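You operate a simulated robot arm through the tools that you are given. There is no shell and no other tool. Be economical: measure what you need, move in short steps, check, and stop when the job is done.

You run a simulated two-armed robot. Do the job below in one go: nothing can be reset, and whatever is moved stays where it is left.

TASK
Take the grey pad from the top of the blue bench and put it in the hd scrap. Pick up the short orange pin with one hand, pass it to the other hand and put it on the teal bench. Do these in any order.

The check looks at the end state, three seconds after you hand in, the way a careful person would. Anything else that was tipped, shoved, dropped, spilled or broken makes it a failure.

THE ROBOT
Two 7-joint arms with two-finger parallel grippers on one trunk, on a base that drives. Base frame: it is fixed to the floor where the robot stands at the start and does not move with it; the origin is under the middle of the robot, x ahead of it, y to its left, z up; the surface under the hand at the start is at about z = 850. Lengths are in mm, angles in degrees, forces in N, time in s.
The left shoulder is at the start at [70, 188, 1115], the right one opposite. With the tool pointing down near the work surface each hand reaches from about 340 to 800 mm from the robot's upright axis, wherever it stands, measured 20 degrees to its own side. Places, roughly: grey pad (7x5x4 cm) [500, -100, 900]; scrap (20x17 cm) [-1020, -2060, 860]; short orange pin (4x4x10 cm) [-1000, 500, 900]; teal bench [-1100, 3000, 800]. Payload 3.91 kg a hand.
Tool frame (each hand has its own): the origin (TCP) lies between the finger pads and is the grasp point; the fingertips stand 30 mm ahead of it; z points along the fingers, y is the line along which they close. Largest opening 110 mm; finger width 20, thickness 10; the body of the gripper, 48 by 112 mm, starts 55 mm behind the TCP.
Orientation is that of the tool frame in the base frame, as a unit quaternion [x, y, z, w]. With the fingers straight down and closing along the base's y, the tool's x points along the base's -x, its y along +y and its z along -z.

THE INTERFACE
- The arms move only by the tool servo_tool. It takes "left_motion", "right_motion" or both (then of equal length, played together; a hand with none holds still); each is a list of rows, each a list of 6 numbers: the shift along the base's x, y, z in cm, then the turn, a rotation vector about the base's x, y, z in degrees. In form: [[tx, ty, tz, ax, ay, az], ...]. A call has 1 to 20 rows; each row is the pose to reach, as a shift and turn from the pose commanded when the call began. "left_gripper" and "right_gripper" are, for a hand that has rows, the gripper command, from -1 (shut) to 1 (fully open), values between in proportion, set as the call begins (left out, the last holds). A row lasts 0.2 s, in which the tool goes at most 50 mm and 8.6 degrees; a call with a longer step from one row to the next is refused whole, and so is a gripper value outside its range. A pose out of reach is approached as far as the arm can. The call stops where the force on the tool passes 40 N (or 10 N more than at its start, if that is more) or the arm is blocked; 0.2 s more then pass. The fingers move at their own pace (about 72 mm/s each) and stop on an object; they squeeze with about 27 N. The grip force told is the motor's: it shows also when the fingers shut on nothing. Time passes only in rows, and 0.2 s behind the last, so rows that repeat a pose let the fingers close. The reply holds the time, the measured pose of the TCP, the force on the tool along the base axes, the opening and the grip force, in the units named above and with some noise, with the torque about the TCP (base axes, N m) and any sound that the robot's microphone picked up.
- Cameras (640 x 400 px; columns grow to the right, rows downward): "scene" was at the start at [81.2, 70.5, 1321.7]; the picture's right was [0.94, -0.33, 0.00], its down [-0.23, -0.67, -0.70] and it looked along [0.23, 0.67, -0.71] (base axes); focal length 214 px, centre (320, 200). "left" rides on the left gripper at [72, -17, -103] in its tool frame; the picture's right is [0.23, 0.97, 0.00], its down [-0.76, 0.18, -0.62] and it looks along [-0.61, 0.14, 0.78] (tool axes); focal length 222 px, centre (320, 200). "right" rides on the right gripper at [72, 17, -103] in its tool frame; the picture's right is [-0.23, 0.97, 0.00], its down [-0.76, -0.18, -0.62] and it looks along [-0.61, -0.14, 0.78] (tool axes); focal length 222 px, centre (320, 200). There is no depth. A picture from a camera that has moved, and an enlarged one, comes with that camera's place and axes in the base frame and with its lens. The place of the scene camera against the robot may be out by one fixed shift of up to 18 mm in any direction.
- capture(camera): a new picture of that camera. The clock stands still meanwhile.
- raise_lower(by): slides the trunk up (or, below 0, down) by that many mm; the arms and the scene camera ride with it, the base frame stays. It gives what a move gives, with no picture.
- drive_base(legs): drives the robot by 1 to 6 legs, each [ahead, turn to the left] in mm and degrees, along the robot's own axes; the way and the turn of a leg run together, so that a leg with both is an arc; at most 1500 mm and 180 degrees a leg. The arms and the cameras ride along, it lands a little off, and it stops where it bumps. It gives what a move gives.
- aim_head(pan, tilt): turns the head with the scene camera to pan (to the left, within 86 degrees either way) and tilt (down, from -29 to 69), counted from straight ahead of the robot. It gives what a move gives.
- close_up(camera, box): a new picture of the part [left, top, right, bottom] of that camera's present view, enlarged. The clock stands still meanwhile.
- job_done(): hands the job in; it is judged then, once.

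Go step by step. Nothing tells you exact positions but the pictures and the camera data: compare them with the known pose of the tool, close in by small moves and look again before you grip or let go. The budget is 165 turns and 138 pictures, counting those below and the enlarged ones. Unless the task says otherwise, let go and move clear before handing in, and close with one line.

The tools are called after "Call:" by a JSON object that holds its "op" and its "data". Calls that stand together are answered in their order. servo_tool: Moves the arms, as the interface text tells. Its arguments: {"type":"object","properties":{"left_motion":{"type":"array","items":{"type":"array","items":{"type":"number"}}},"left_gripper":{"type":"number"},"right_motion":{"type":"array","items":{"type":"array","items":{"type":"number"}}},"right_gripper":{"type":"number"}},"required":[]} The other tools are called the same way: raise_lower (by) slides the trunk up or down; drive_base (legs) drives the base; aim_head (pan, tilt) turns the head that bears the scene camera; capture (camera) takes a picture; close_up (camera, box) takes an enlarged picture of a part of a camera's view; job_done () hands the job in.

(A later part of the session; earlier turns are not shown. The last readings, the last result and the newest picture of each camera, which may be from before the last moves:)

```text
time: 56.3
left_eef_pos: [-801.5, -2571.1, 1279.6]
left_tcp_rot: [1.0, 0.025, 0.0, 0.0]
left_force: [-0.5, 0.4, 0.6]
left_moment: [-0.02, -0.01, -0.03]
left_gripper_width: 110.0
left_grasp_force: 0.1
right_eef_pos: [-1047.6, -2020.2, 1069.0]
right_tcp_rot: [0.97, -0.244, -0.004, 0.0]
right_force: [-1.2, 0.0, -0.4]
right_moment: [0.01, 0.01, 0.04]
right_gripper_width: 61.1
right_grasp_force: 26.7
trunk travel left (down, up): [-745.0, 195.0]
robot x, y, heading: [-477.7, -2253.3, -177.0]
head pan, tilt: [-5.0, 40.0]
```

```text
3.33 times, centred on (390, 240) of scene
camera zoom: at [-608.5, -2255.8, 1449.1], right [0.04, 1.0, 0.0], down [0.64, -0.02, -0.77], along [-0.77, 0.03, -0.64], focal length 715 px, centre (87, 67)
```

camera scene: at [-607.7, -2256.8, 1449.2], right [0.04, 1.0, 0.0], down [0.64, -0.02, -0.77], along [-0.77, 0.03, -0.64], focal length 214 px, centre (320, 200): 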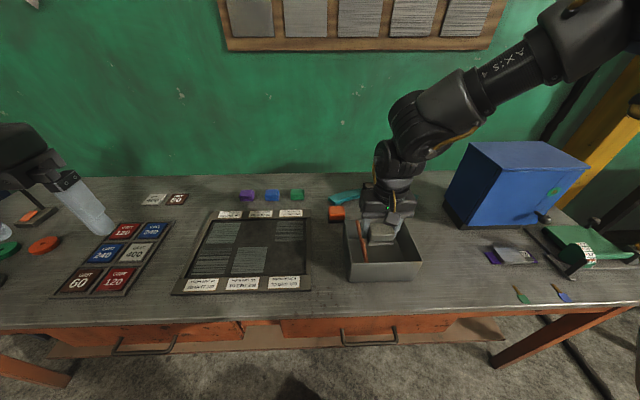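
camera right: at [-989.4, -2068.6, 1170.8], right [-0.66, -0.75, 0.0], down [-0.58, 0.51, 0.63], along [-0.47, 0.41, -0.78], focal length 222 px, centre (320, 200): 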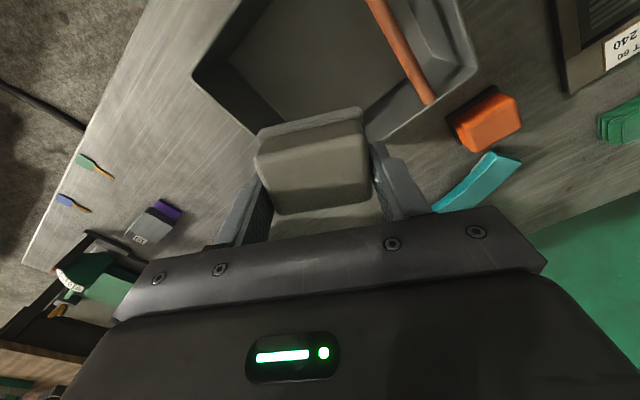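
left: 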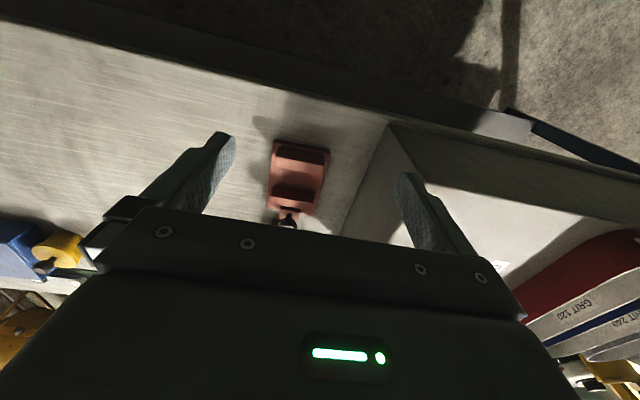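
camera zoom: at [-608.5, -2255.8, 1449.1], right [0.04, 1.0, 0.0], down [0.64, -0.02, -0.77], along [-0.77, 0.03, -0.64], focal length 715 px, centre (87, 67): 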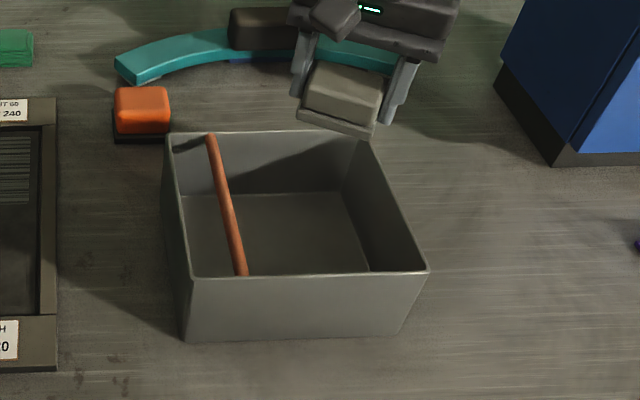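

Using the wrist view the box spans x -1112..-940, y -2155..-1953 with rim near z 935 and the stick along y ≈ -2112. I'll centre the pad at (-1026, -2030) and lower halfway.

Call:
{"op": "servo_tool", "data": {"right_motion": [[2.2, -1, 0, 0, 0, 0], [2.2, -1, -4, 0, 0, 0], [2.2, -1, -8, 0, 0, 0], [2.2, -1, -8, 0, 0, 0]]}}

Call:
{"op": "capture", "data": {"camera": "right"}}

Call:
{"op": "close_up", "data": {"camera": "scene", "box": [310, 180, 470, 300]}}

```text
time: 57.3
left_eef_pos: [-800.8, -2573.5, 1279.6]
left_tcp_rot: [1.0, 0.025, -0.002, -0.001]
left_force: [0.3, 0.4, -0.5]
left_moment: [0.03, 0.04, 0.02]
left_gripper_width: 109.9
left_grasp_force: 0.1
right_eef_pos: [-1027.3, -2031.9, 989.5]
right_tcp_rot: [0.97, -0.243, -0.007, -0.001]
right_force: [-0.3, 0.0, -0.8]
right_moment: [0.01, 0.0, 0.02]
right_gripper_width: 61.0
right_grasp_force: 27.1
trunk travel left (down, up): [-745.0, 195.0]
robot x, y, heading: [-474.5, -2251.5, -176.9]
head pan, tilt: [-5.0, 40.0]
```

```text
106 pictures are left
camera right: at [-967.9, -2080.7, 1091.2], right [-0.66, -0.75, 0.0], down [-0.58, 0.51, 0.63], along [-0.48, 0.41, -0.77], focal length 222 px, centre (320, 200)
```

right: 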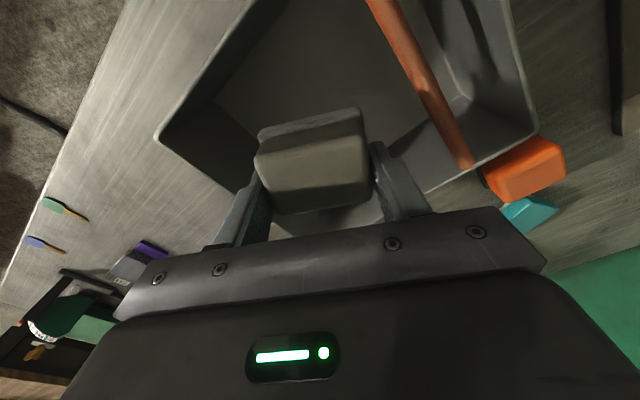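

```text
3.33 times, centred on (390, 240) of scene
camera zoom: at [-606.4, -2257.5, 1449.4], right [0.04, 1.0, 0.0], down [0.64, -0.02, -0.77], along [-0.77, 0.03, -0.64], focal length 715 px, centre (87, 67)
```

zoom: 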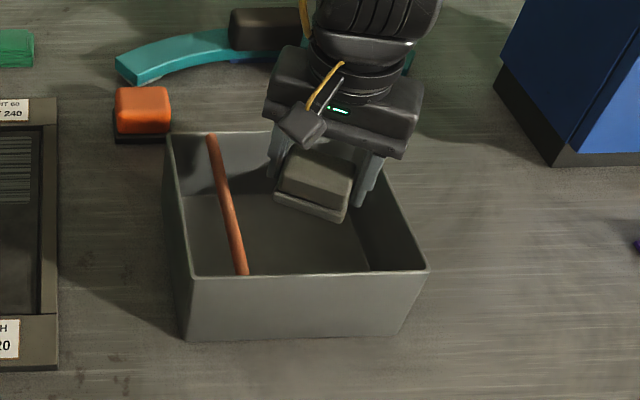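

The pad hangs inside the box opening, and the rim is nearer z 950. I'll lower 9 cm more and then release partway.

Call:
{"op": "servo_tool", "data": {"right_motion": [[0, -0.6, -3, 0, 0, 0], [0, -0.6, -6, 0, 0, 0], [0, -0.6, -8, 0, 0, 0], [0, -0.6, -9, 0, 0, 0], [0, -0.6, -10, 0, 0, 0], [0, -0.6, -10, 0, 0, 0]]}}

Call:
{"op": "close_up", "data": {"camera": "scene", "box": [310, 180, 470, 300]}}

Call:
{"op": "capture", "data": {"camera": "right"}}

```text
time: 58.7
left_eef_pos: [-801.4, -2573.3, 1279.1]
left_tcp_rot: [1.0, 0.026, 0.0, 0.001]
left_force: [-1.4, -0.2, 0.0]
left_moment: [0.03, -0.02, 0.0]
left_gripper_width: 110.0
left_grasp_force: 0.1
right_eef_pos: [-1026.6, -2036.5, 889.9]
right_tcp_rot: [0.97, -0.244, -0.005, 0.0]
right_force: [-0.1, -0.1, 0.2]
right_moment: [0.01, 0.01, -0.01]
right_gripper_width: 61.0
right_grasp_force: 26.7
trunk travel left (down, up): [-745.0, 195.0]
robot x, y, heading: [-478.2, -2251.4, -176.9]
head pan, tilt: [-5.0, 40.0]
```

```text
3.33 times, centred on (390, 240) of scene
camera zoom: at [-608.2, -2256.8, 1449.2], right [0.04, 1.0, 0.0], down [0.64, -0.02, -0.77], along [-0.77, 0.03, -0.64], focal length 715 px, centre (87, 67)
```

zoom: 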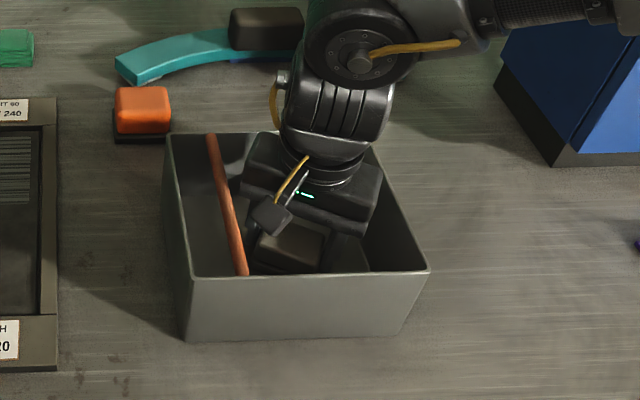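

```text
103 pictures are left
camera right: at [-968.9, -2086.0, 991.2], right [-0.66, -0.75, 0.0], down [-0.58, 0.51, 0.63], along [-0.48, 0.41, -0.78], focal length 222 px, centre (320, 200)
```

right: 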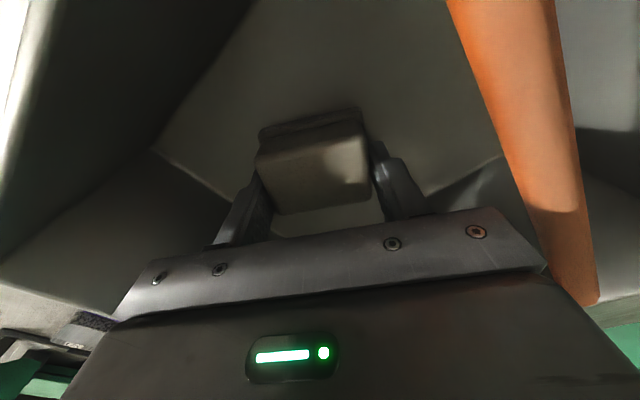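

The pad is almost on the box floor. I'll open the fingers partway, then go straight up.

Call:
{"op": "servo_tool", "data": {"right_motion": [[0, 0.3, 0, 0, 0, 0], [0, 0.3, 0, 0, 0, 0], [0, 0.3, 0, 0, 0, 0], [0, 0.3, 0, 0, 0, 0]], "right_gripper": 0.4}}

Call:
{"op": "servo_tool", "data": {"right_motion": [[0, 0, 3, 0, 0, 0], [0, 0, 7, 0, 0, 0], [0, 0, 12, 0, 0, 0], [0, 0, 17, 0, 0, 0], [0, 0, 17, 0, 0, 0]]}}

Call:
{"op": "close_up", "data": {"camera": "scene", "box": [310, 180, 470, 300]}}

Call:
{"op": "capture", "data": {"camera": "right"}}

```text
time: 59.7
left_eef_pos: [-800.8, -2572.4, 1279.3]
left_tcp_rot: [1.0, 0.026, 0.0, 0.0]
left_force: [-1.1, -0.7, -0.5]
left_moment: [0.0, -0.01, 0.0]
left_gripper_width: 110.1
left_grasp_force: 0.0
right_eef_pos: [-1026.7, -2034.4, 889.0]
right_tcp_rot: [0.97, -0.244, -0.006, 0.0]
right_force: [-0.7, 0.9, 0.7]
right_moment: [-0.02, -0.01, 0.03]
right_gripper_width: 77.0
right_grasp_force: 0.1
trunk travel left (down, up): [-745.0, 195.0]
robot x, y, heading: [-479.9, -2252.0, -177.3]
head pan, tilt: [-5.0, 40.0]
```

```text
time: 60.9
left_eef_pos: [-801.2, -2572.8, 1279.3]
left_tcp_rot: [1.0, 0.027, 0.0, 0.0]
left_force: [-0.2, -0.4, 0.2]
left_moment: [0.02, 0.0, 0.0]
left_gripper_width: 110.1
left_grasp_force: 0.1
right_eef_pos: [-1025.0, -2026.9, 1059.9]
right_tcp_rot: [0.97, -0.244, -0.005, 0.0]
right_force: [0.0, -0.4, -0.2]
right_moment: [-0.01, -0.03, -0.03]
right_gripper_width: 77.0
right_grasp_force: 0.1
trunk travel left (down, up): [-745.0, 195.0]
robot x, y, heading: [-474.8, -2250.4, -176.9]
head pan, tilt: [-5.0, 40.0]
```

```text
3.33 times, centred on (390, 240) of scene
camera zoom: at [-608.9, -2256.5, 1449.1], right [0.04, 1.0, 0.0], down [0.64, -0.02, -0.77], along [-0.77, 0.03, -0.64], focal length 715 px, centre (87, 67)
```

zoom: 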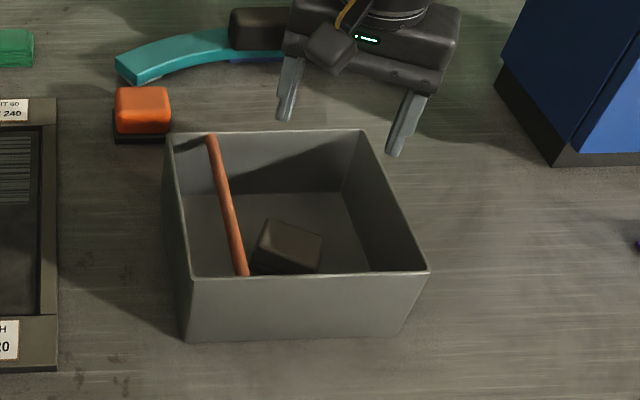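

```text
101 pictures are left
camera right: at [-966.3, -2077.3, 1162.3], right [-0.66, -0.75, 0.0], down [-0.58, 0.51, 0.63], along [-0.47, 0.41, -0.78], focal length 222 px, centre (320, 200)
```

right: 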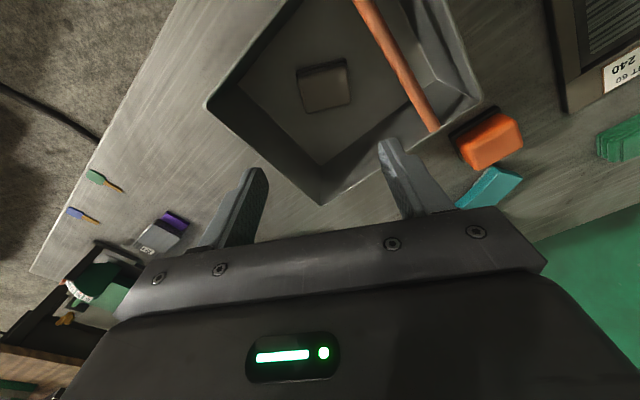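

The pad rests in the scrap box. Now I'll tuck the right arm back, reverse away from the bench, and head north along the aisle to the pin.

Call:
{"op": "servo_tool", "data": {"right_motion": [[0, 0, 4, 0, 0, 0], [4, -1, 7, 0, 0, 5], [8, -2, 9, 0, 0, 12], [12, -3, 9, 0, 0, 20], [15, -4, 9, 0, 0, 28], [15, -4, 9, 0, 0, 28]]}}

Call:
{"op": "drive_base", "data": {"legs": [[-100, 0], [0, -90], [1300, 0]]}}

Call:
{"op": "aim_head", "data": {"pan": 30, "tilt": 35}}

Call:
{"op": "capture", "data": {"camera": "scene"}}

```text
refused: row 2 steps farther than a row can; nothing moved
```

```text
time: 71.9
left_eef_pos: [-905.7, -654.5, 1279.9]
left_tcp_rot: [0.756, -0.654, -0.001, 0.0]
left_force: [0.1, -0.1, -0.6]
left_moment: [-0.02, -0.01, -0.01]
left_gripper_width: 110.2
left_grasp_force: 0.0
right_eef_pos: [-384.8, -383.5, 1059.2]
right_tcp_rot: [-0.552, 0.834, 0.003, 0.004]
right_force: [-0.1, 0.7, 0.0]
right_moment: [0.0, 0.03, -0.01]
right_gripper_width: 77.1
right_grasp_force: 0.0
trunk travel left (down, up): [-745.0, 195.0]
robot x, y, heading: [-550.3, -947.8, 98.3]
head pan, tilt: [-5.0, 40.0]
```

```text
time: 72.9
left_eef_pos: [-905.0, -655.0, 1279.1]
left_tcp_rot: [0.756, -0.654, 0.0, 0.002]
left_force: [0.5, 0.9, 0.1]
left_moment: [0.01, 0.02, -0.01]
left_gripper_width: 110.1
left_grasp_force: 0.0
right_eef_pos: [-382.8, -382.9, 1060.7]
right_tcp_rot: [-0.552, 0.834, 0.003, 0.004]
right_force: [-0.2, 0.3, -0.6]
right_moment: [0.02, -0.02, 0.03]
right_gripper_width: 77.1
right_grasp_force: 0.1
trunk travel left (down, up): [-745.0, 195.0]
robot x, y, heading: [-556.3, -947.9, 98.1]
head pan, tilt: [30.0, 35.0]
```

```text
100 pictures are left
camera scene: at [-612.4, -835.8, 1456.7], right [0.79, 0.62, 0.0], down [0.35, -0.45, -0.82], along [-0.51, 0.64, -0.57], focal length 214 px, centre (320, 200)
```

scene: 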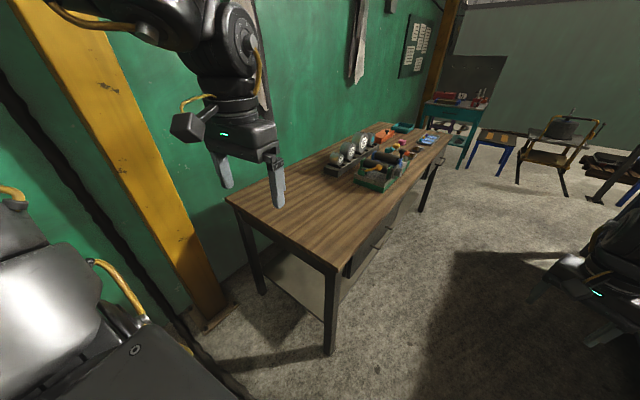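

The drive ran while the tuck was refused, but nothing was touched. Now I tuck the right hand properly, then drive north alongside the wooden bench.

Call:
{"op": "servo_tool", "data": {"right_motion": [[0, 0, 4, 0, 0, 0], [0, 0, 8, 0, 0, 7], [0, -2, 12, 0, 0, 14], [0, -5, 15, 0, 0, 21], [0, -9, 15, 0, 0, 28], [0, -13, 15, 0, 0, 28], [0, -13, 15, 0, 0, 28]], "right_gripper": 1}}

Call:
{"op": "aim_head", "data": {"pan": 0, "tilt": 30}}

Call:
{"op": "capture", "data": {"camera": "scene"}}

```text
time: 74.5
left_eef_pos: [-901.0, -650.4, 1279.2]
left_tcp_rot: [0.755, -0.655, -0.001, 0.003]
left_force: [-0.5, 0.8, -0.3]
left_moment: [-0.04, 0.01, 0.0]
left_gripper_width: 110.1
left_grasp_force: 0.0
right_eef_pos: [-388.8, -518.4, 1203.6]
right_tcp_rot: [0.736, -0.677, -0.004, 0.001]
right_force: [0.5, 0.7, -0.4]
right_moment: [-0.03, 0.01, -0.02]
right_gripper_width: 110.1
right_grasp_force: 0.0
right hand out of reach, approached as far as the arm can: row 2, 3, 4, 5, 6, 7
trunk travel left (down, up): [-745.0, 195.0]
robot x, y, heading: [-553.2, -948.0, 98.2]
head pan, tilt: [30.0, 35.0]
```

```text
time: 75.5
left_eef_pos: [-906.2, -655.8, 1279.3]
left_tcp_rot: [0.756, -0.654, -0.001, -0.001]
left_force: [0.0, 0.1, 0.4]
left_moment: [0.04, 0.01, 0.02]
left_gripper_width: 109.8
left_grasp_force: 0.1
right_eef_pos: [-396.6, -523.3, 1205.7]
right_tcp_rot: [0.737, -0.676, -0.004, -0.004]
right_force: [-0.3, -0.2, -0.8]
right_moment: [0.03, 0.0, -0.02]
right_gripper_width: 110.0
right_grasp_force: 0.1
trunk travel left (down, up): [-745.0, 195.0]
robot x, y, heading: [-556.5, -950.2, 97.9]
head pan, tilt: [0.0, 30.0]
```

```text
99 pictures are left
camera scene: at [-571.7, -816.3, 1464.6], right [0.99, 0.14, 0.0], down [0.07, -0.49, -0.87], along [-0.12, 0.86, -0.5], focal length 214 px, centre (320, 200)
```

scene: 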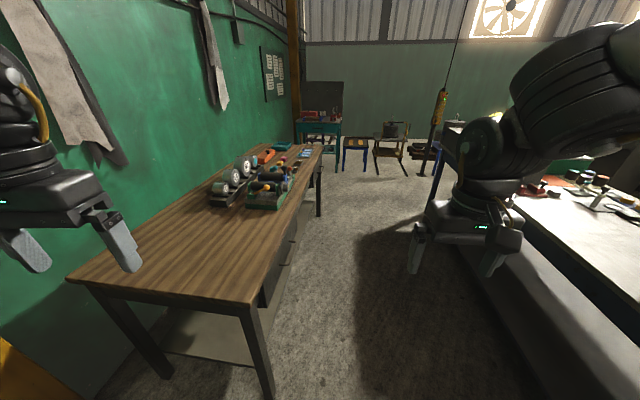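

The aisle is open. I'll drive on to about y = 350 and turn to face the wooden bench.

Call:
{"op": "drive_base", "data": {"legs": [[0, -13], [1300, 0]]}}

Call:
{"op": "aim_head", "data": {"pan": 75, "tilt": 40}}

Call:
{"op": "capture", "data": {"camera": "scene"}}

```text
time: 82.8
left_eef_pos: [-664.0, 720.6, 1278.6]
left_tcp_rot: [-0.658, 0.753, 0.0, 0.001]
left_force: [-0.4, 0.6, -0.4]
left_moment: [-0.01, 0.0, 0.0]
left_gripper_width: 110.1
left_grasp_force: 0.0
right_eef_pos: [-139.1, 707.7, 1205.7]
right_tcp_rot: [-0.636, 0.771, 0.004, 0.003]
right_force: [0.3, 0.6, -0.1]
right_moment: [0.01, 0.01, 0.0]
right_gripper_width: 109.9
right_grasp_force: 0.1
trunk travel left (down, up): [-745.0, 195.0]
robot x, y, heading: [-410.8, 342.6, 82.1]
head pan, tilt: [0.0, 30.0]
```

```text
time: 84.3
left_eef_pos: [-666.3, 721.2, 1279.2]
left_tcp_rot: [-0.657, 0.753, 0.0, 0.0]
left_force: [-0.3, -0.5, -0.3]
left_moment: [-0.02, 0.06, -0.02]
left_gripper_width: 109.8
left_grasp_force: 0.0
right_eef_pos: [-137.7, 708.1, 1206.7]
right_tcp_rot: [-0.636, 0.772, 0.004, 0.004]
right_force: [-0.4, 0.9, 0.6]
right_moment: [-0.04, 0.01, 0.02]
right_gripper_width: 109.9
right_grasp_force: 0.1
trunk travel left (down, up): [-745.0, 195.0]
robot x, y, heading: [-406.1, 344.9, 82.2]
head pan, tilt: [75.0, 40.0]
```

```text
98 pictures are left
camera scene: at [-476.2, 418.9, 1449.2], right [0.39, 0.92, 0.0], down [0.59, -0.25, -0.77], along [-0.71, 0.3, -0.64], focal length 214 px, centre (320, 200)
```

scene: 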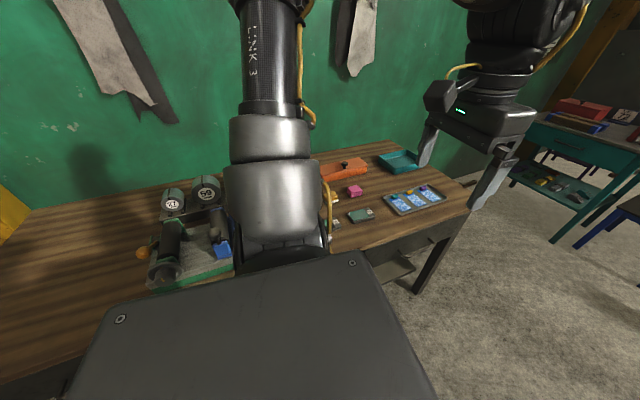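

I'll turn left to face the bench and look for the orange pin.

Call:
{"op": "drive_base", "data": {"legs": [[0, 98]]}}

Call:
{"op": "aim_head", "data": {"pan": 0, "tilt": 50}}

Call:
{"op": "capture", "data": {"camera": "scene"}}

```text
time: 88.8
left_eef_pos: [-749.2, 37.5, 1279.3]
left_tcp_rot: [1.0, -0.001, 0.0, -0.001]
left_force: [-0.9, -0.2, 0.3]
left_moment: [0.0, 0.02, 0.0]
left_gripper_width: 110.0
left_grasp_force: 0.0
right_eef_pos: [-806.5, 562.3, 1205.3]
right_tcp_rot: [1.0, -0.029, -0.006, 0.001]
right_force: [0.1, -0.4, -0.5]
right_moment: [-0.01, 0.01, 0.02]
right_gripper_width: 110.2
right_grasp_force: 0.1
trunk travel left (down, up): [-745.0, 195.0]
robot x, y, heading: [-407.8, 338.5, 179.8]
head pan, tilt: [75.0, 40.0]
```

```text
time: 90.3
left_eef_pos: [-749.0, 38.4, 1279.5]
left_tcp_rot: [1.0, -0.002, 0.0, 0.0]
left_force: [0.1, -0.3, 0.4]
left_moment: [0.01, -0.02, 0.0]
left_gripper_width: 110.2
left_grasp_force: 0.1
right_eef_pos: [-808.3, 562.3, 1206.7]
right_tcp_rot: [1.0, -0.029, -0.005, 0.001]
right_force: [0.7, -0.3, 0.2]
right_moment: [-0.03, 0.01, -0.02]
right_gripper_width: 110.1
right_grasp_force: 0.1
trunk travel left (down, up): [-745.0, 195.0]
robot x, y, heading: [-408.4, 345.1, 180.1]
head pan, tilt: [0.0, 50.0]
```

```text
97 pictures are left
camera scene: at [-531.7, 336.3, 1435.0], right [0.0, 1.0, 0.0], down [0.77, 0.0, -0.64], along [-0.64, 0.0, -0.77], focal length 214 px, centre (320, 200)
```

scene: 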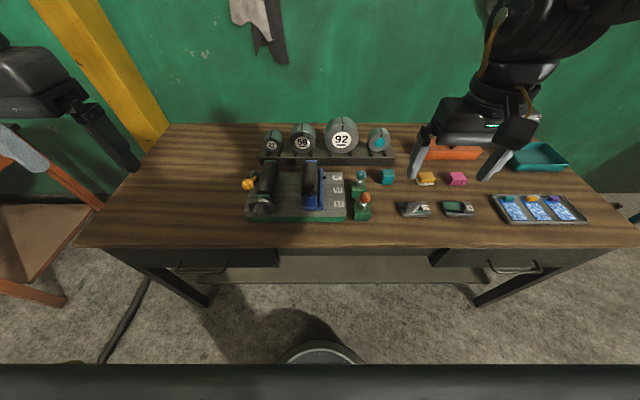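

Call:
{"op": "close_up", "data": {"camera": "scene", "box": [320, 150, 420, 225]}}

Call:
{"op": "close_up", "data": {"camera": "scene", "box": [230, 110, 410, 230]}}

```text
5.33 times, centred on (370, 188) of scene
camera zoom: at [-531.7, 336.3, 1435.0], right [0.0, 1.0, 0.0], down [0.77, 0.0, -0.64], along [-0.64, 0.0, -0.77], focal length 1144 px, centre (53, 267)
```

zoom: 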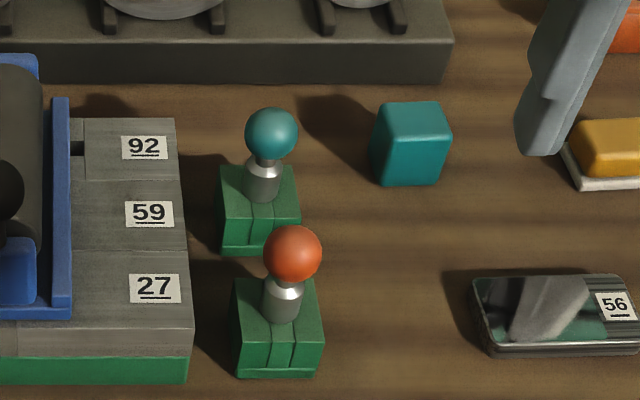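

```text
3.33 times, centred on (320, 170) of scene
camera zoom: at [-531.7, 336.3, 1435.0], right [0.0, 1.0, 0.0], down [0.77, 0.0, -0.64], along [-0.64, 0.0, -0.77], focal length 715 px, centre (320, 300)
```

zoom: 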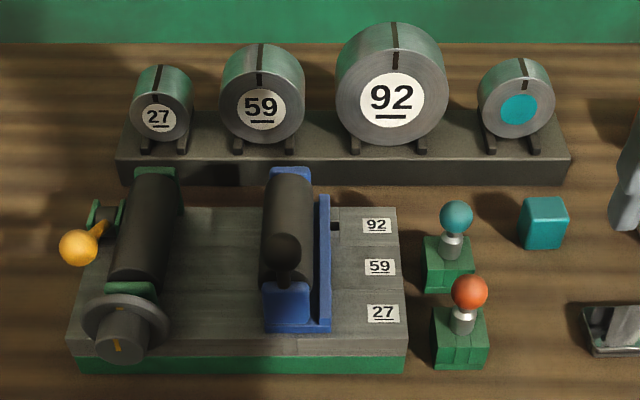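

The short orange-headed pin stands in a green block at about [-958, 477], ball centre near z 937. I'll bring the right hand above it, yawed about 45° clockwise so the left can come in across it later.

Call:
{"op": "servo_tool", "data": {"right_motion": [[-2, -1, 0, 0, 0, -7], [-5, -2.5, -2, 0, 0, -14], [-8, -4, -5, 0, 0, -21], [-10, -5.5, -8, 0, 0, -28], [-12, -7, -11, 0, 0, -35], [-13.5, -8.5, -13, 0, 0, -42], [-13.5, -8.5, -13, 0, 0, -42]], "right_gripper": 0.5}}

Call:
{"op": "capture", "data": {"camera": "right"}}

Call:
{"op": "capture", "data": {"camera": "scene"}}

```text
time: 91.9
left_eef_pos: [-748.6, 38.2, 1280.2]
left_tcp_rot: [1.0, -0.001, -0.001, 0.0]
left_force: [-0.1, 0.3, 0.7]
left_moment: [0.01, 0.0, 0.01]
left_gripper_width: 110.0
left_grasp_force: 0.0
right_eef_pos: [-942.7, 478.0, 1075.3]
right_tcp_rot: [0.922, -0.387, -0.005, -0.001]
right_force: [1.2, 0.7, -0.4]
right_moment: [0.01, -0.02, -0.01]
right_gripper_width: 82.4
right_grasp_force: 0.1
trunk travel left (down, up): [-745.0, 195.0]
robot x, y, heading: [-409.1, 339.9, 180.0]
head pan, tilt: [0.0, 50.0]
```

```text
94 pictures are left
camera right: at [-901.2, 412.8, 1178.3], right [-0.85, -0.52, 0.0], down [-0.4, 0.66, 0.63], along [-0.33, 0.54, -0.78], focal length 222 px, centre (320, 200)
```

right: 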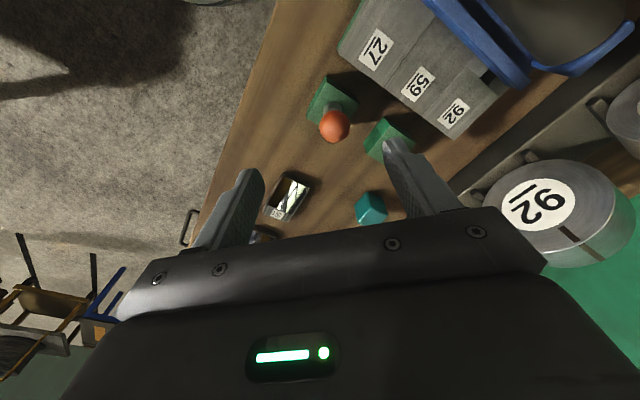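

```text
93 pictures are left
camera scene: at [-530.6, 336.8, 1435.1], right [0.0, 1.0, 0.0], down [0.77, 0.0, -0.64], along [-0.64, 0.0, -0.77], focal length 214 px, centre (320, 200)
```

scene: 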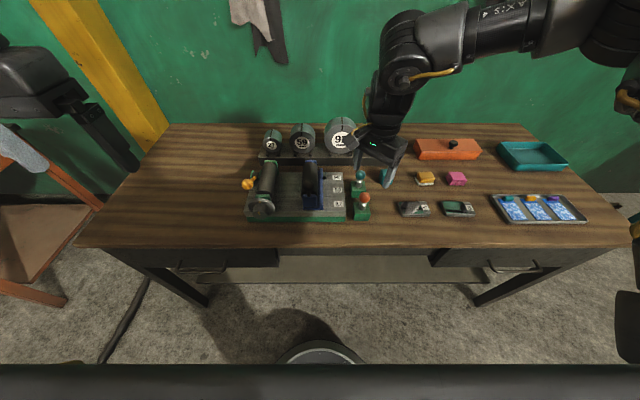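

The ball is near (-962, 483). I'll centre over it and come down to just above before a check.

Call:
{"op": "servo_tool", "data": {"right_motion": [[-1, 0.3, -3, 0, 0, 0], [-2, 0.5, -7, 0, 0, 0], [-2, 0.5, -7, 0, 0, 0]], "right_gripper": 0.4}}

Call:
{"op": "capture", "data": {"camera": "right"}}

Call:
{"op": "close_up", "data": {"camera": "scene", "box": [310, 130, 430, 220]}}

```text
time: 92.7
left_eef_pos: [-748.7, 36.8, 1279.4]
left_tcp_rot: [1.0, 0.0, -0.001, 0.0]
left_force: [-0.5, -0.4, 0.1]
left_moment: [-0.01, 0.01, 0.03]
left_gripper_width: 109.6
left_grasp_force: 0.1
right_eef_pos: [-960.5, 480.9, 1005.9]
right_tcp_rot: [0.923, -0.386, -0.006, -0.002]
right_force: [0.6, 0.5, 1.0]
right_moment: [0.01, 0.0, 0.01]
right_gripper_width: 76.8
right_grasp_force: 0.0
trunk travel left (down, up): [-745.0, 195.0]
robot x, y, heading: [-403.9, 341.7, 179.9]
head pan, tilt: [0.0, 50.0]
```

```text
92 pictures are left
camera right: at [-919.8, 417.6, 1108.5], right [-0.85, -0.52, 0.0], down [-0.4, 0.66, 0.63], along [-0.33, 0.54, -0.77], focal length 222 px, centre (320, 200)
```

right: 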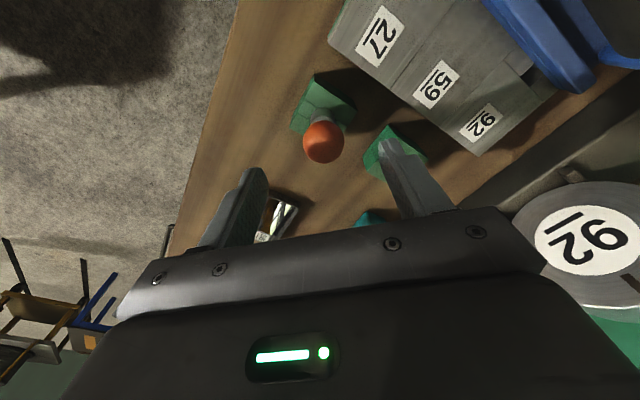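

```text
4.44 times, centred on (370, 175) of scene
camera zoom: at [-530.5, 335.9, 1435.1], right [0.0, 1.0, 0.0], down [0.77, 0.0, -0.64], along [-0.64, 0.0, -0.77], focal length 953 px, centre (98, 311)
```

zoom: 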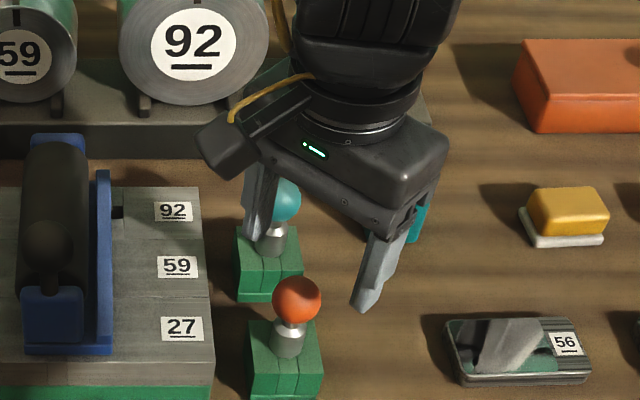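

The ball centre is at about (-960, 480, 945), right under the hand. I'll lower so the pads sit at the ball and close.

Call:
{"op": "servo_tool", "data": {"right_motion": [[0, -0.1, -2, 0, 0, 0], [0, -0.1, -4, 0, 0, 0], [0, -0.1, -5.7, 0, 0, 0], [0, -0.1, -5.7, 0, 0, 0]]}}

Call:
{"op": "capture", "data": {"camera": "right"}}

Call:
{"op": "close_up", "data": {"camera": "scene", "box": [310, 130, 430, 220]}}

```text
time: 93.7
left_eef_pos: [-748.8, 37.2, 1278.9]
left_tcp_rot: [1.0, 0.0, -0.001, 0.0]
left_force: [-0.3, -0.2, -0.2]
left_moment: [-0.02, -0.01, 0.02]
left_gripper_width: 109.8
left_grasp_force: 0.1
right_eef_pos: [-962.0, 480.5, 949.1]
right_tcp_rot: [0.923, -0.386, -0.006, -0.001]
right_force: [-0.5, -0.5, -0.6]
right_moment: [-0.01, 0.0, 0.01]
right_gripper_width: 77.0
right_grasp_force: 0.0
trunk travel left (down, up): [-745.0, 195.0]
robot x, y, heading: [-409.5, 340.4, 180.0]
head pan, tilt: [0.0, 50.0]
```

```text
90 pictures are left
camera right: at [-919.4, 417.2, 1051.2], right [-0.85, -0.52, 0.0], down [-0.4, 0.66, 0.63], along [-0.33, 0.54, -0.78], focal length 222 px, centre (320, 200)
```

right: 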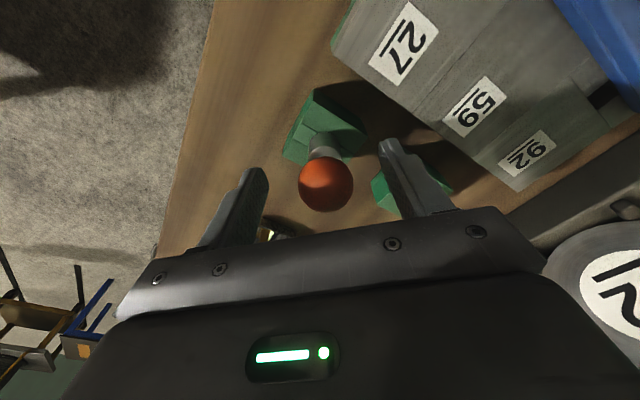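

```text
4.44 times, centred on (370, 175) of scene
camera zoom: at [-531.7, 336.4, 1435.0], right [0.0, 1.0, 0.0], down [0.77, 0.0, -0.64], along [-0.64, 0.0, -0.77], focal length 953 px, centre (98, 311)
```

zoom: 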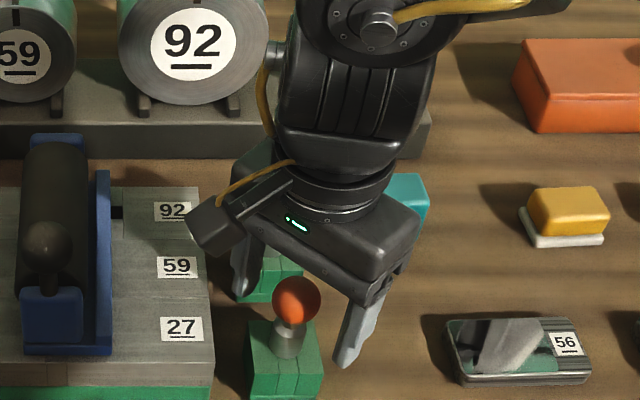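

The ball centre refines to (-964, 484, 938). I'll nudge onto it and close the right gripper.

Call:
{"op": "servo_tool", "data": {"right_motion": [[-0.2, 0.3, -0.7, 0, 0, 0], [-0.2, 0.3, -0.7, 0, 0, 0]]}}

Call:
{"op": "servo_tool", "data": {"right_motion": [[0, 0, 0, 0, 0, 0], [0, 0, 0, 0, 0, 0], [0, 0, 0, 0, 0, 0], [0, 0, 0, 0, 0, 0]], "right_gripper": -1}}

Call:
{"op": "close_up", "data": {"camera": "scene", "box": [310, 130, 430, 220]}}

```text
time: 94.3
left_eef_pos: [-749.8, 36.6, 1279.4]
left_tcp_rot: [1.0, -0.001, 0.0, -0.001]
left_force: [1.5, 0.1, -0.6]
left_moment: [-0.02, -0.01, 0.05]
left_gripper_width: 110.0
left_grasp_force: 0.0
right_eef_pos: [-961.4, 485.4, 943.1]
right_tcp_rot: [0.923, -0.385, -0.005, -0.001]
right_force: [-0.1, -0.4, 0.3]
right_moment: [-0.02, 0.01, 0.0]
right_gripper_width: 76.9
right_grasp_force: 0.0
trunk travel left (down, up): [-745.0, 195.0]
robot x, y, heading: [-410.0, 339.4, 179.9]
head pan, tilt: [0.0, 50.0]
```

```text
time: 95.3
left_eef_pos: [-750.6, 37.9, 1278.5]
left_tcp_rot: [1.0, -0.001, 0.0, 0.0]
left_force: [-0.6, 0.2, 0.7]
left_moment: [-0.03, -0.01, 0.03]
left_gripper_width: 109.8
left_grasp_force: 0.1
right_eef_pos: [-962.4, 484.4, 942.5]
right_tcp_rot: [0.922, -0.386, -0.006, -0.001]
right_force: [-0.6, -0.2, 0.0]
right_moment: [0.02, 0.0, 0.02]
right_gripper_width: 32.6
right_grasp_force: 27.1
trunk travel left (down, up): [-745.0, 195.0]
robot x, y, heading: [-411.0, 344.2, 179.9]
head pan, tilt: [0.0, 50.0]
```

```text
4.44 times, centred on (370, 175) of scene
camera zoom: at [-531.7, 336.3, 1435.0], right [0.0, 1.0, 0.0], down [0.77, 0.0, -0.64], along [-0.64, 0.0, -0.77], focal length 953 px, centre (98, 311)
```

zoom: 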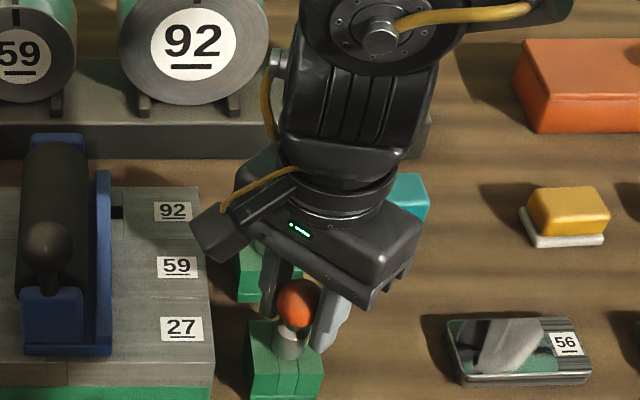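

The ball is gripped at 32.6 mm. I'll lift slowly and see whether the pin leaves its block.

Call:
{"op": "servo_tool", "data": {"right_motion": [[0, 0, 0.5, 0, 0, 0], [0, 0, 1, 0, 0, 0], [0, 0, 2, 0, 0, 0], [0, 0, 3, 0, 0, 0], [0, 0, 3, 0, 0, 0]]}}

Call:
{"op": "close_up", "data": {"camera": "scene", "box": [310, 130, 430, 220]}}

```text
time: 96.5
left_eef_pos: [-750.8, 39.0, 1278.0]
left_tcp_rot: [1.0, -0.001, 0.001, 0.0]
left_force: [-0.1, 0.2, 0.1]
left_moment: [0.01, -0.01, 0.04]
left_gripper_width: 110.1
left_grasp_force: 0.1
right_eef_pos: [-963.1, 485.4, 973.3]
right_tcp_rot: [0.922, -0.387, -0.005, -0.002]
right_force: [0.3, 0.0, -0.5]
right_moment: [-0.03, 0.0, -0.03]
right_gripper_width: 32.6
right_grasp_force: 26.9
trunk travel left (down, up): [-745.0, 195.0]
robot x, y, heading: [-412.0, 340.4, 180.1]
head pan, tilt: [0.0, 50.0]
```

```text
4.44 times, centred on (370, 175) of scene
camera zoom: at [-532.0, 336.4, 1435.0], right [0.0, 1.0, 0.0], down [0.77, 0.0, -0.64], along [-0.64, 0.0, -0.77], focal length 953 px, centre (98, 311)
```

zoom: 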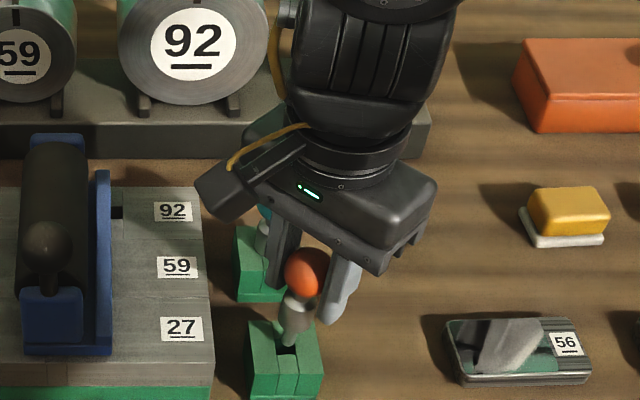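

The pin slides out of the block. I'll keep lifting straight up until it is clear.

Call:
{"op": "servo_tool", "data": {"right_motion": [[0, 0, 2, 0, 0, 0], [0, 0, 4, 0, 0, 0], [0, 0, 7, 0, 0, 0], [0, 0, 11, 0, 0, 0], [0, 0, 15, 0, 0, 0], [0, 0, 15, 0, 0, 0]]}}

Call:
{"op": "close_up", "data": {"camera": "scene", "box": [310, 110, 430, 200]}}

Call:
{"op": "capture", "data": {"camera": "right"}}

```text
time: 97.9
left_eef_pos: [-750.1, 37.9, 1278.8]
left_tcp_rot: [1.0, -0.001, 0.0, 0.0]
left_force: [0.1, 0.4, 0.1]
left_moment: [-0.04, 0.02, -0.02]
left_gripper_width: 110.0
left_grasp_force: 0.1
right_eef_pos: [-962.5, 485.8, 1124.7]
right_tcp_rot: [0.922, -0.386, -0.006, -0.001]
right_force: [0.8, -0.3, -0.6]
right_moment: [-0.01, 0.02, 0.01]
right_gripper_width: 32.3
right_grasp_force: 27.1
trunk travel left (down, up): [-745.0, 195.0]
robot x, y, heading: [-408.9, 339.0, 179.9]
head pan, tilt: [0.0, 50.0]
```

```text
4.44 times, centred on (370, 155) of scene
camera zoom: at [-532.4, 336.7, 1434.9], right [0.0, 1.0, 0.0], down [0.77, 0.0, -0.64], along [-0.64, 0.0, -0.77], focal length 953 px, centre (98, 400)
```

zoom: 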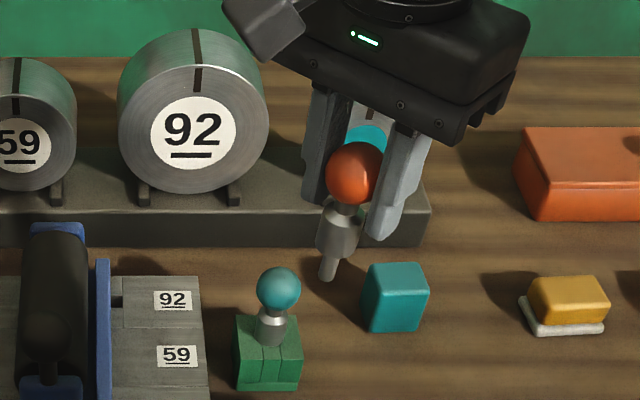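

```text
85 pictures are left
camera right: at [-922.2, 421.1, 1226.0], right [-0.85, -0.52, 0.0], down [-0.4, 0.66, 0.63], along [-0.33, 0.54, -0.78], focal length 222 px, centre (320, 200)
```

right: 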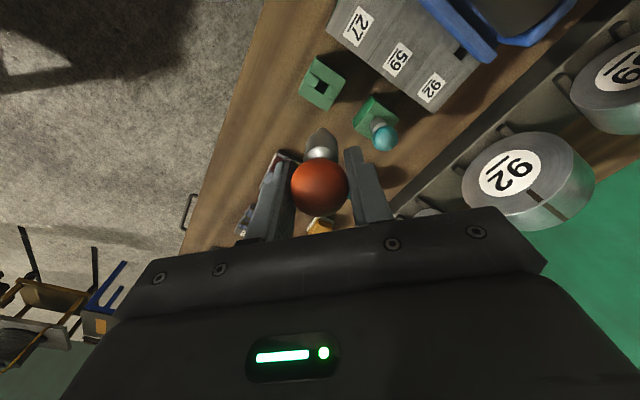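

The pin has an orange ball, a silver collar and a thin stub, and it is firmly held. I'll bring it in front of the chest and tilt the right hand 45° so the collar is presented to the left hand.

Call:
{"op": "servo_tool", "data": {"right_motion": [[2, -2, 1, 0, 0, 0], [4, -4, 2, 0, 0, 0], [6, -6, 3, 0, 0, 0], [8, -8, 4, 0, 0, 0], [10, -10, 5, -5, -5, 0], [11.2, -11.6, 5.5, -10, -10, 0], [11.2, -11.6, 5.5, -15, -15, 0], [11.2, -11.6, 5.5, -20, -20, 0], [11.2, -11.6, 5.5, -25, -25, 0], [11.2, -11.6, 5.5, -29, -29, 0], [11.2, -11.6, 5.5, -32, -32, 0], [11.2, -11.6, 5.5, -32, -32, 0]]}}

Call:
{"op": "capture", "data": {"camera": "scene"}}

```text
time: 100.5
left_eef_pos: [-748.2, 37.3, 1280.0]
left_tcp_rot: [1.0, 0.0, 0.001, 0.0]
left_force: [0.3, 0.2, -1.0]
left_moment: [-0.02, 0.0, -0.02]
left_gripper_width: 110.1
left_grasp_force: 0.2
right_eef_pos: [-851.7, 368.5, 1176.3]
right_tcp_rot: [0.854, -0.357, 0.351, 0.145]
right_force: [0.1, 0.1, -1.3]
right_moment: [0.02, 0.02, 0.02]
right_gripper_width: 32.6
right_grasp_force: 27.6
trunk travel left (down, up): [-745.0, 195.0]
robot x, y, heading: [-404.0, 337.6, 180.0]
head pan, tilt: [0.0, 50.0]
```

```text
84 pictures are left
camera scene: at [-531.5, 336.0, 1435.0], right [0.0, 1.0, 0.0], down [0.77, 0.0, -0.64], along [-0.64, 0.0, -0.77], focal length 214 px, centre (320, 200)
```

scene: 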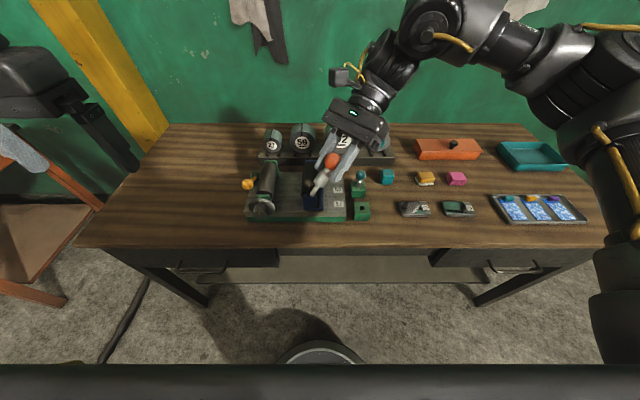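

The pin's collar now points back-left as planned. I'll shift the right hand 8 cm further out for room and bring the left hand nearer with a 45° yaw.

Call:
{"op": "servo_tool", "data": {"right_motion": [[-1.5, 0, 0, 0, 0, 0], [-3, 0, 0, 0, 0, 0], [-4.5, 0, 0, 0, 0, 0], [-6, 0, 0, 0, 0, 0], [-8, 0, 0, 0, 0, 0], [-8, 0, 0, 0, 0, 0], [-8, 0, 0, 0, 0, 0]], "left_motion": [[-1, 2, 0, 0, 0, -7.5], [-2, 4, 0, 0, 0, -15], [-3, 6, 0, 0, 0, -22.5], [-4, 8, 0, 0, 0, -30], [-5, 10, 0, 0, 0, -37.5], [-5, 11, 0, 0, 0, -45], [-5, 11, 0, 0, 0, -45]], "left_gripper": 0.3}}

Call:
{"op": "servo_tool", "data": {"left_motion": [[0, 2, 0, 5, 5, 0], [0, 4, 0, 10, 10, 0], [0, 6, 0, 15, 15, 0], [0, 8, 0, 20, 20, 0], [-1, 9, 0, 25, 25, 0], [-2, 10, 0, 29, 29, 0], [-2, 10, 0, 32, 32, 0], [-2, 10, 0, 32, 32, 0]]}}

Call:
{"op": "capture", "data": {"camera": "scene"}}

Call:
{"op": "capture", "data": {"camera": "left"}}

```text
time: 102.1
left_eef_pos: [-785.0, 123.2, 1282.5]
left_tcp_rot: [0.923, -0.384, -0.001, -0.003]
left_force: [-0.1, -0.1, 0.3]
left_moment: [0.0, -0.02, -0.02]
left_gripper_width: 71.6
left_grasp_force: 0.0
left hand out of reach, approached as far as the arm can: row 5, 6, 7
right_eef_pos: [-933.9, 370.5, 1176.4]
right_tcp_rot: [0.854, -0.356, 0.352, 0.144]
right_force: [-0.5, 0.1, -0.6]
right_moment: [0.03, 0.01, 0.01]
right_gripper_width: 32.2
right_grasp_force: 26.8
trunk travel left (down, up): [-745.0, 195.0]
robot x, y, heading: [-409.1, 344.7, 179.9]
head pan, tilt: [0.0, 50.0]
```

```text
time: 103.9
left_eef_pos: [-806.7, 222.8, 1284.9]
left_tcp_rot: [0.853, -0.353, -0.355, -0.147]
left_force: [-0.4, -0.1, 0.4]
left_moment: [0.0, 0.03, -0.01]
left_gripper_width: 71.5
left_grasp_force: 0.1
right_eef_pos: [-933.3, 369.6, 1176.5]
right_tcp_rot: [0.853, -0.357, 0.351, 0.145]
right_force: [0.0, -0.4, -1.2]
right_moment: [0.01, -0.01, -0.02]
right_gripper_width: 32.9
right_grasp_force: 26.8
trunk travel left (down, up): [-745.0, 195.0]
robot x, y, heading: [-407.1, 343.9, 179.9]
head pan, tilt: [0.0, 50.0]
```

```text
83 pictures are left
camera scene: at [-532.3, 336.1, 1434.9], right [0.0, 1.0, 0.0], down [0.77, 0.0, -0.64], along [-0.64, 0.0, -0.77], focal length 214 px, centre (320, 200)
```

scene: 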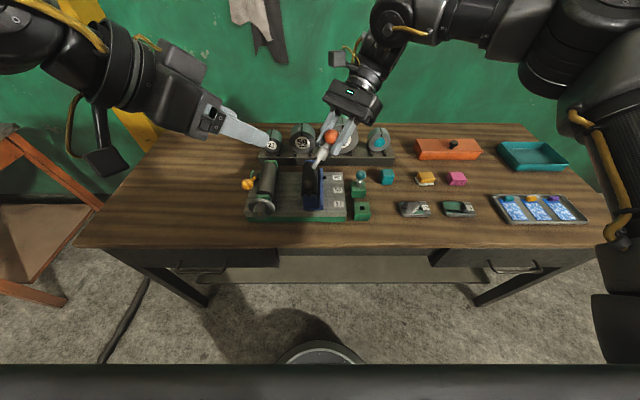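

```text
82 pictures are left
camera left: at [-707.2, 145.6, 1305.7], right [-0.58, -0.8, -0.16], down [-0.19, -0.06, 0.98], along [-0.79, 0.6, -0.12], focal length 222 px, centre (320, 200)
```

left: 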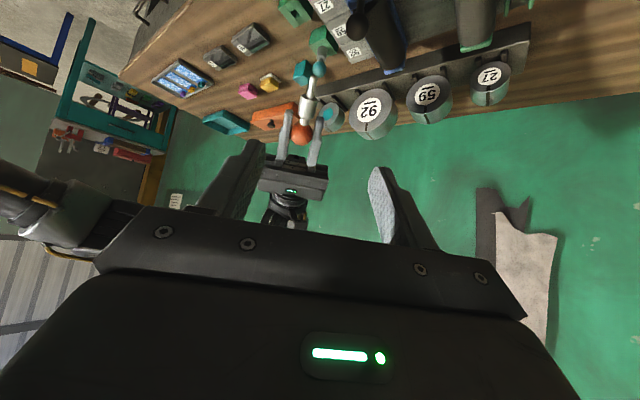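

Both hands are set. I'll enlarge the left view to see exactly where the collar lies.

Call:
{"op": "close_up", "data": {"camera": "left", "box": [260, 50, 360, 150]}}

Call:
{"op": "close_up", "data": {"camera": "scene", "box": [290, 80, 390, 180]}}

```text
4.00 times, centred on (310, 100) of left
camera zoom: at [-707.2, 145.6, 1305.7], right [-0.58, -0.8, -0.16], down [-0.19, -0.06, 0.98], along [-0.79, 0.6, -0.12], focal length 888 px, centre (360, 600)
```

zoom: 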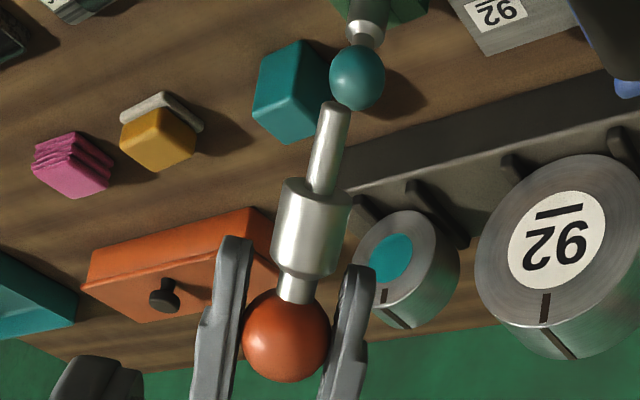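

```text
4.00 times, centred on (340, 130) of scene
camera zoom: at [-532.3, 336.1, 1434.9], right [0.0, 1.0, 0.0], down [0.77, 0.0, -0.64], along [-0.64, 0.0, -0.77], focal length 858 px, centre (240, 480)
```

zoom: 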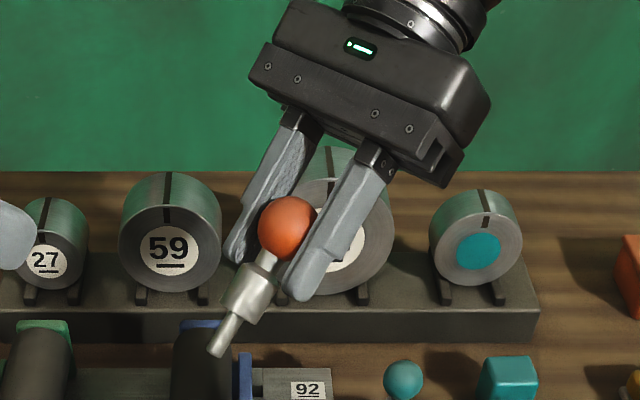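

The view shows the collar's free part about 46 mm beyond the right TCP. The left hand is nearly lined up, so I'll advance halfway along its own axis and recheck.

Call:
{"op": "servo_tool", "data": {"left_motion": [[-1.5, 2.1, -2, 0, 0, 0], [-3.1, 4.2, -4, 0, 0, 0], [-4.7, 6.3, -6, 0, 0, 0], [-5.9, 7.6, -7.8, 0, 0, 0], [-5.9, 7.6, -7.8, 0, 0, 0]]}}

Call:
{"op": "capture", "data": {"camera": "left"}}

Call:
{"op": "close_up", "data": {"camera": "scene", "box": [230, 60, 390, 180]}}

```text
time: 105.1
left_eef_pos: [-887.9, 266.1, 1203.0]
left_tcp_rot: [0.853, -0.353, -0.354, -0.146]
left_force: [-0.3, 0.5, 0.1]
left_moment: [0.02, 0.0, 0.0]
left_gripper_width: 71.3
left_grasp_force: 0.1
left hand out of reach, approached as far as the arm can: row 3, 4, 5
right_eef_pos: [-934.5, 369.8, 1175.9]
right_tcp_rot: [0.853, -0.357, 0.352, 0.144]
right_force: [0.3, -0.1, -1.0]
right_moment: [0.02, -0.02, 0.02]
right_gripper_width: 32.4
right_grasp_force: 26.0
trunk travel left (down, up): [-745.0, 195.0]
robot x, y, heading: [-406.6, 340.7, 180.0]
head pan, tilt: [0.0, 50.0]
```

```text
79 pictures are left
camera left: at [-788.4, 189.1, 1223.1], right [-0.58, -0.8, -0.16], down [-0.19, -0.06, 0.98], along [-0.79, 0.6, -0.12], focal length 222 px, centre (320, 200)
```

left: 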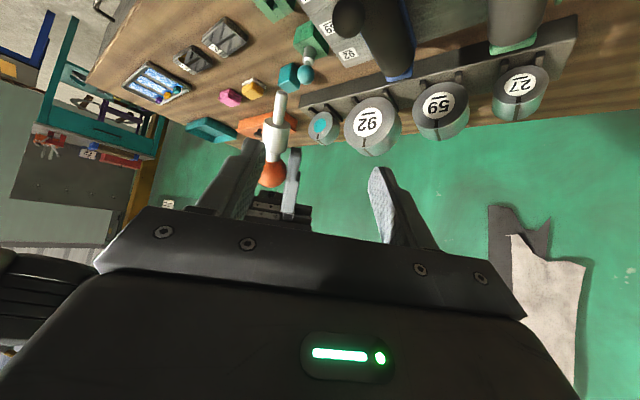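

```text
3.33 times, centred on (310, 120) of scene
camera zoom: at [-535.2, 335.7, 1434.6], right [0.0, 1.0, 0.0], down [0.77, 0.0, -0.64], along [-0.64, 0.0, -0.77], focal length 715 px, centre (353, 467)
```

zoom: 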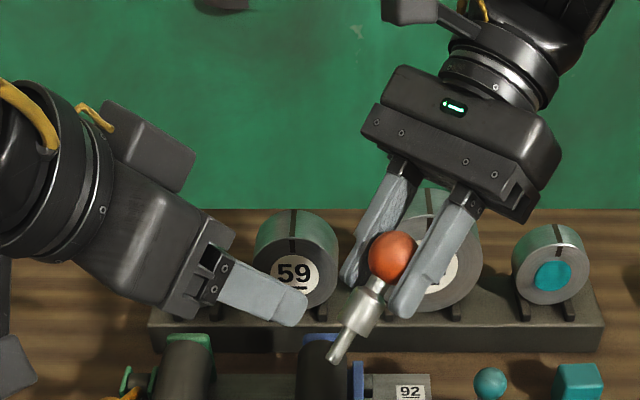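

The left arm has reached its limit inward, so I'll bring the pin to it: first shift the right hand sideways 4 cm to line up between the left fingers.

Call:
{"op": "servo_tool", "data": {"right_motion": [[-1.2, -1.7, -0.3, 0, 0, 0], [-2.4, -3.4, -0.7, 0, 0, 0], [-2.4, -3.4, -0.7, 0, 0, 0]]}}

Call:
{"op": "capture", "data": {"camera": "left"}}

```text
time: 105.9
left_eef_pos: [-883.3, 268.8, 1204.3]
left_tcp_rot: [0.852, -0.355, -0.356, -0.147]
left_force: [0.4, 0.4, -0.5]
left_moment: [-0.04, 0.02, 0.01]
left_gripper_width: 71.3
left_grasp_force: 0.2
right_eef_pos: [-954.9, 334.8, 1170.4]
right_tcp_rot: [0.854, -0.357, 0.35, 0.145]
right_force: [-0.2, -0.1, -0.5]
right_moment: [-0.01, 0.0, -0.01]
right_gripper_width: 32.7
right_grasp_force: 26.9
trunk travel left (down, up): [-745.0, 195.0]
robot x, y, heading: [-410.7, 343.1, 180.0]
head pan, tilt: [0.0, 50.0]
```

```text
77 pictures are left
camera left: at [-784.0, 191.1, 1225.0], right [-0.58, -0.8, -0.16], down [-0.19, -0.06, 0.98], along [-0.79, 0.6, -0.12], focal length 222 px, centre (320, 200)
```

left: 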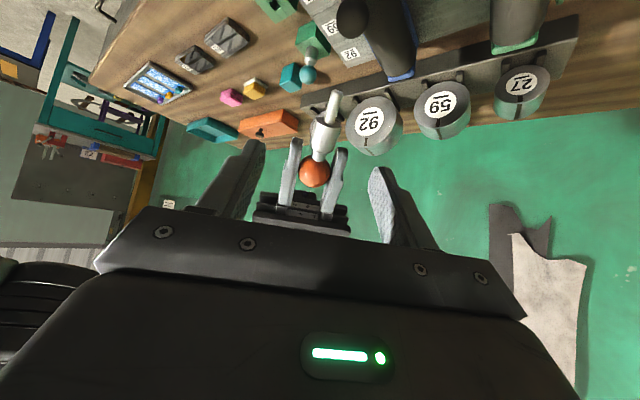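

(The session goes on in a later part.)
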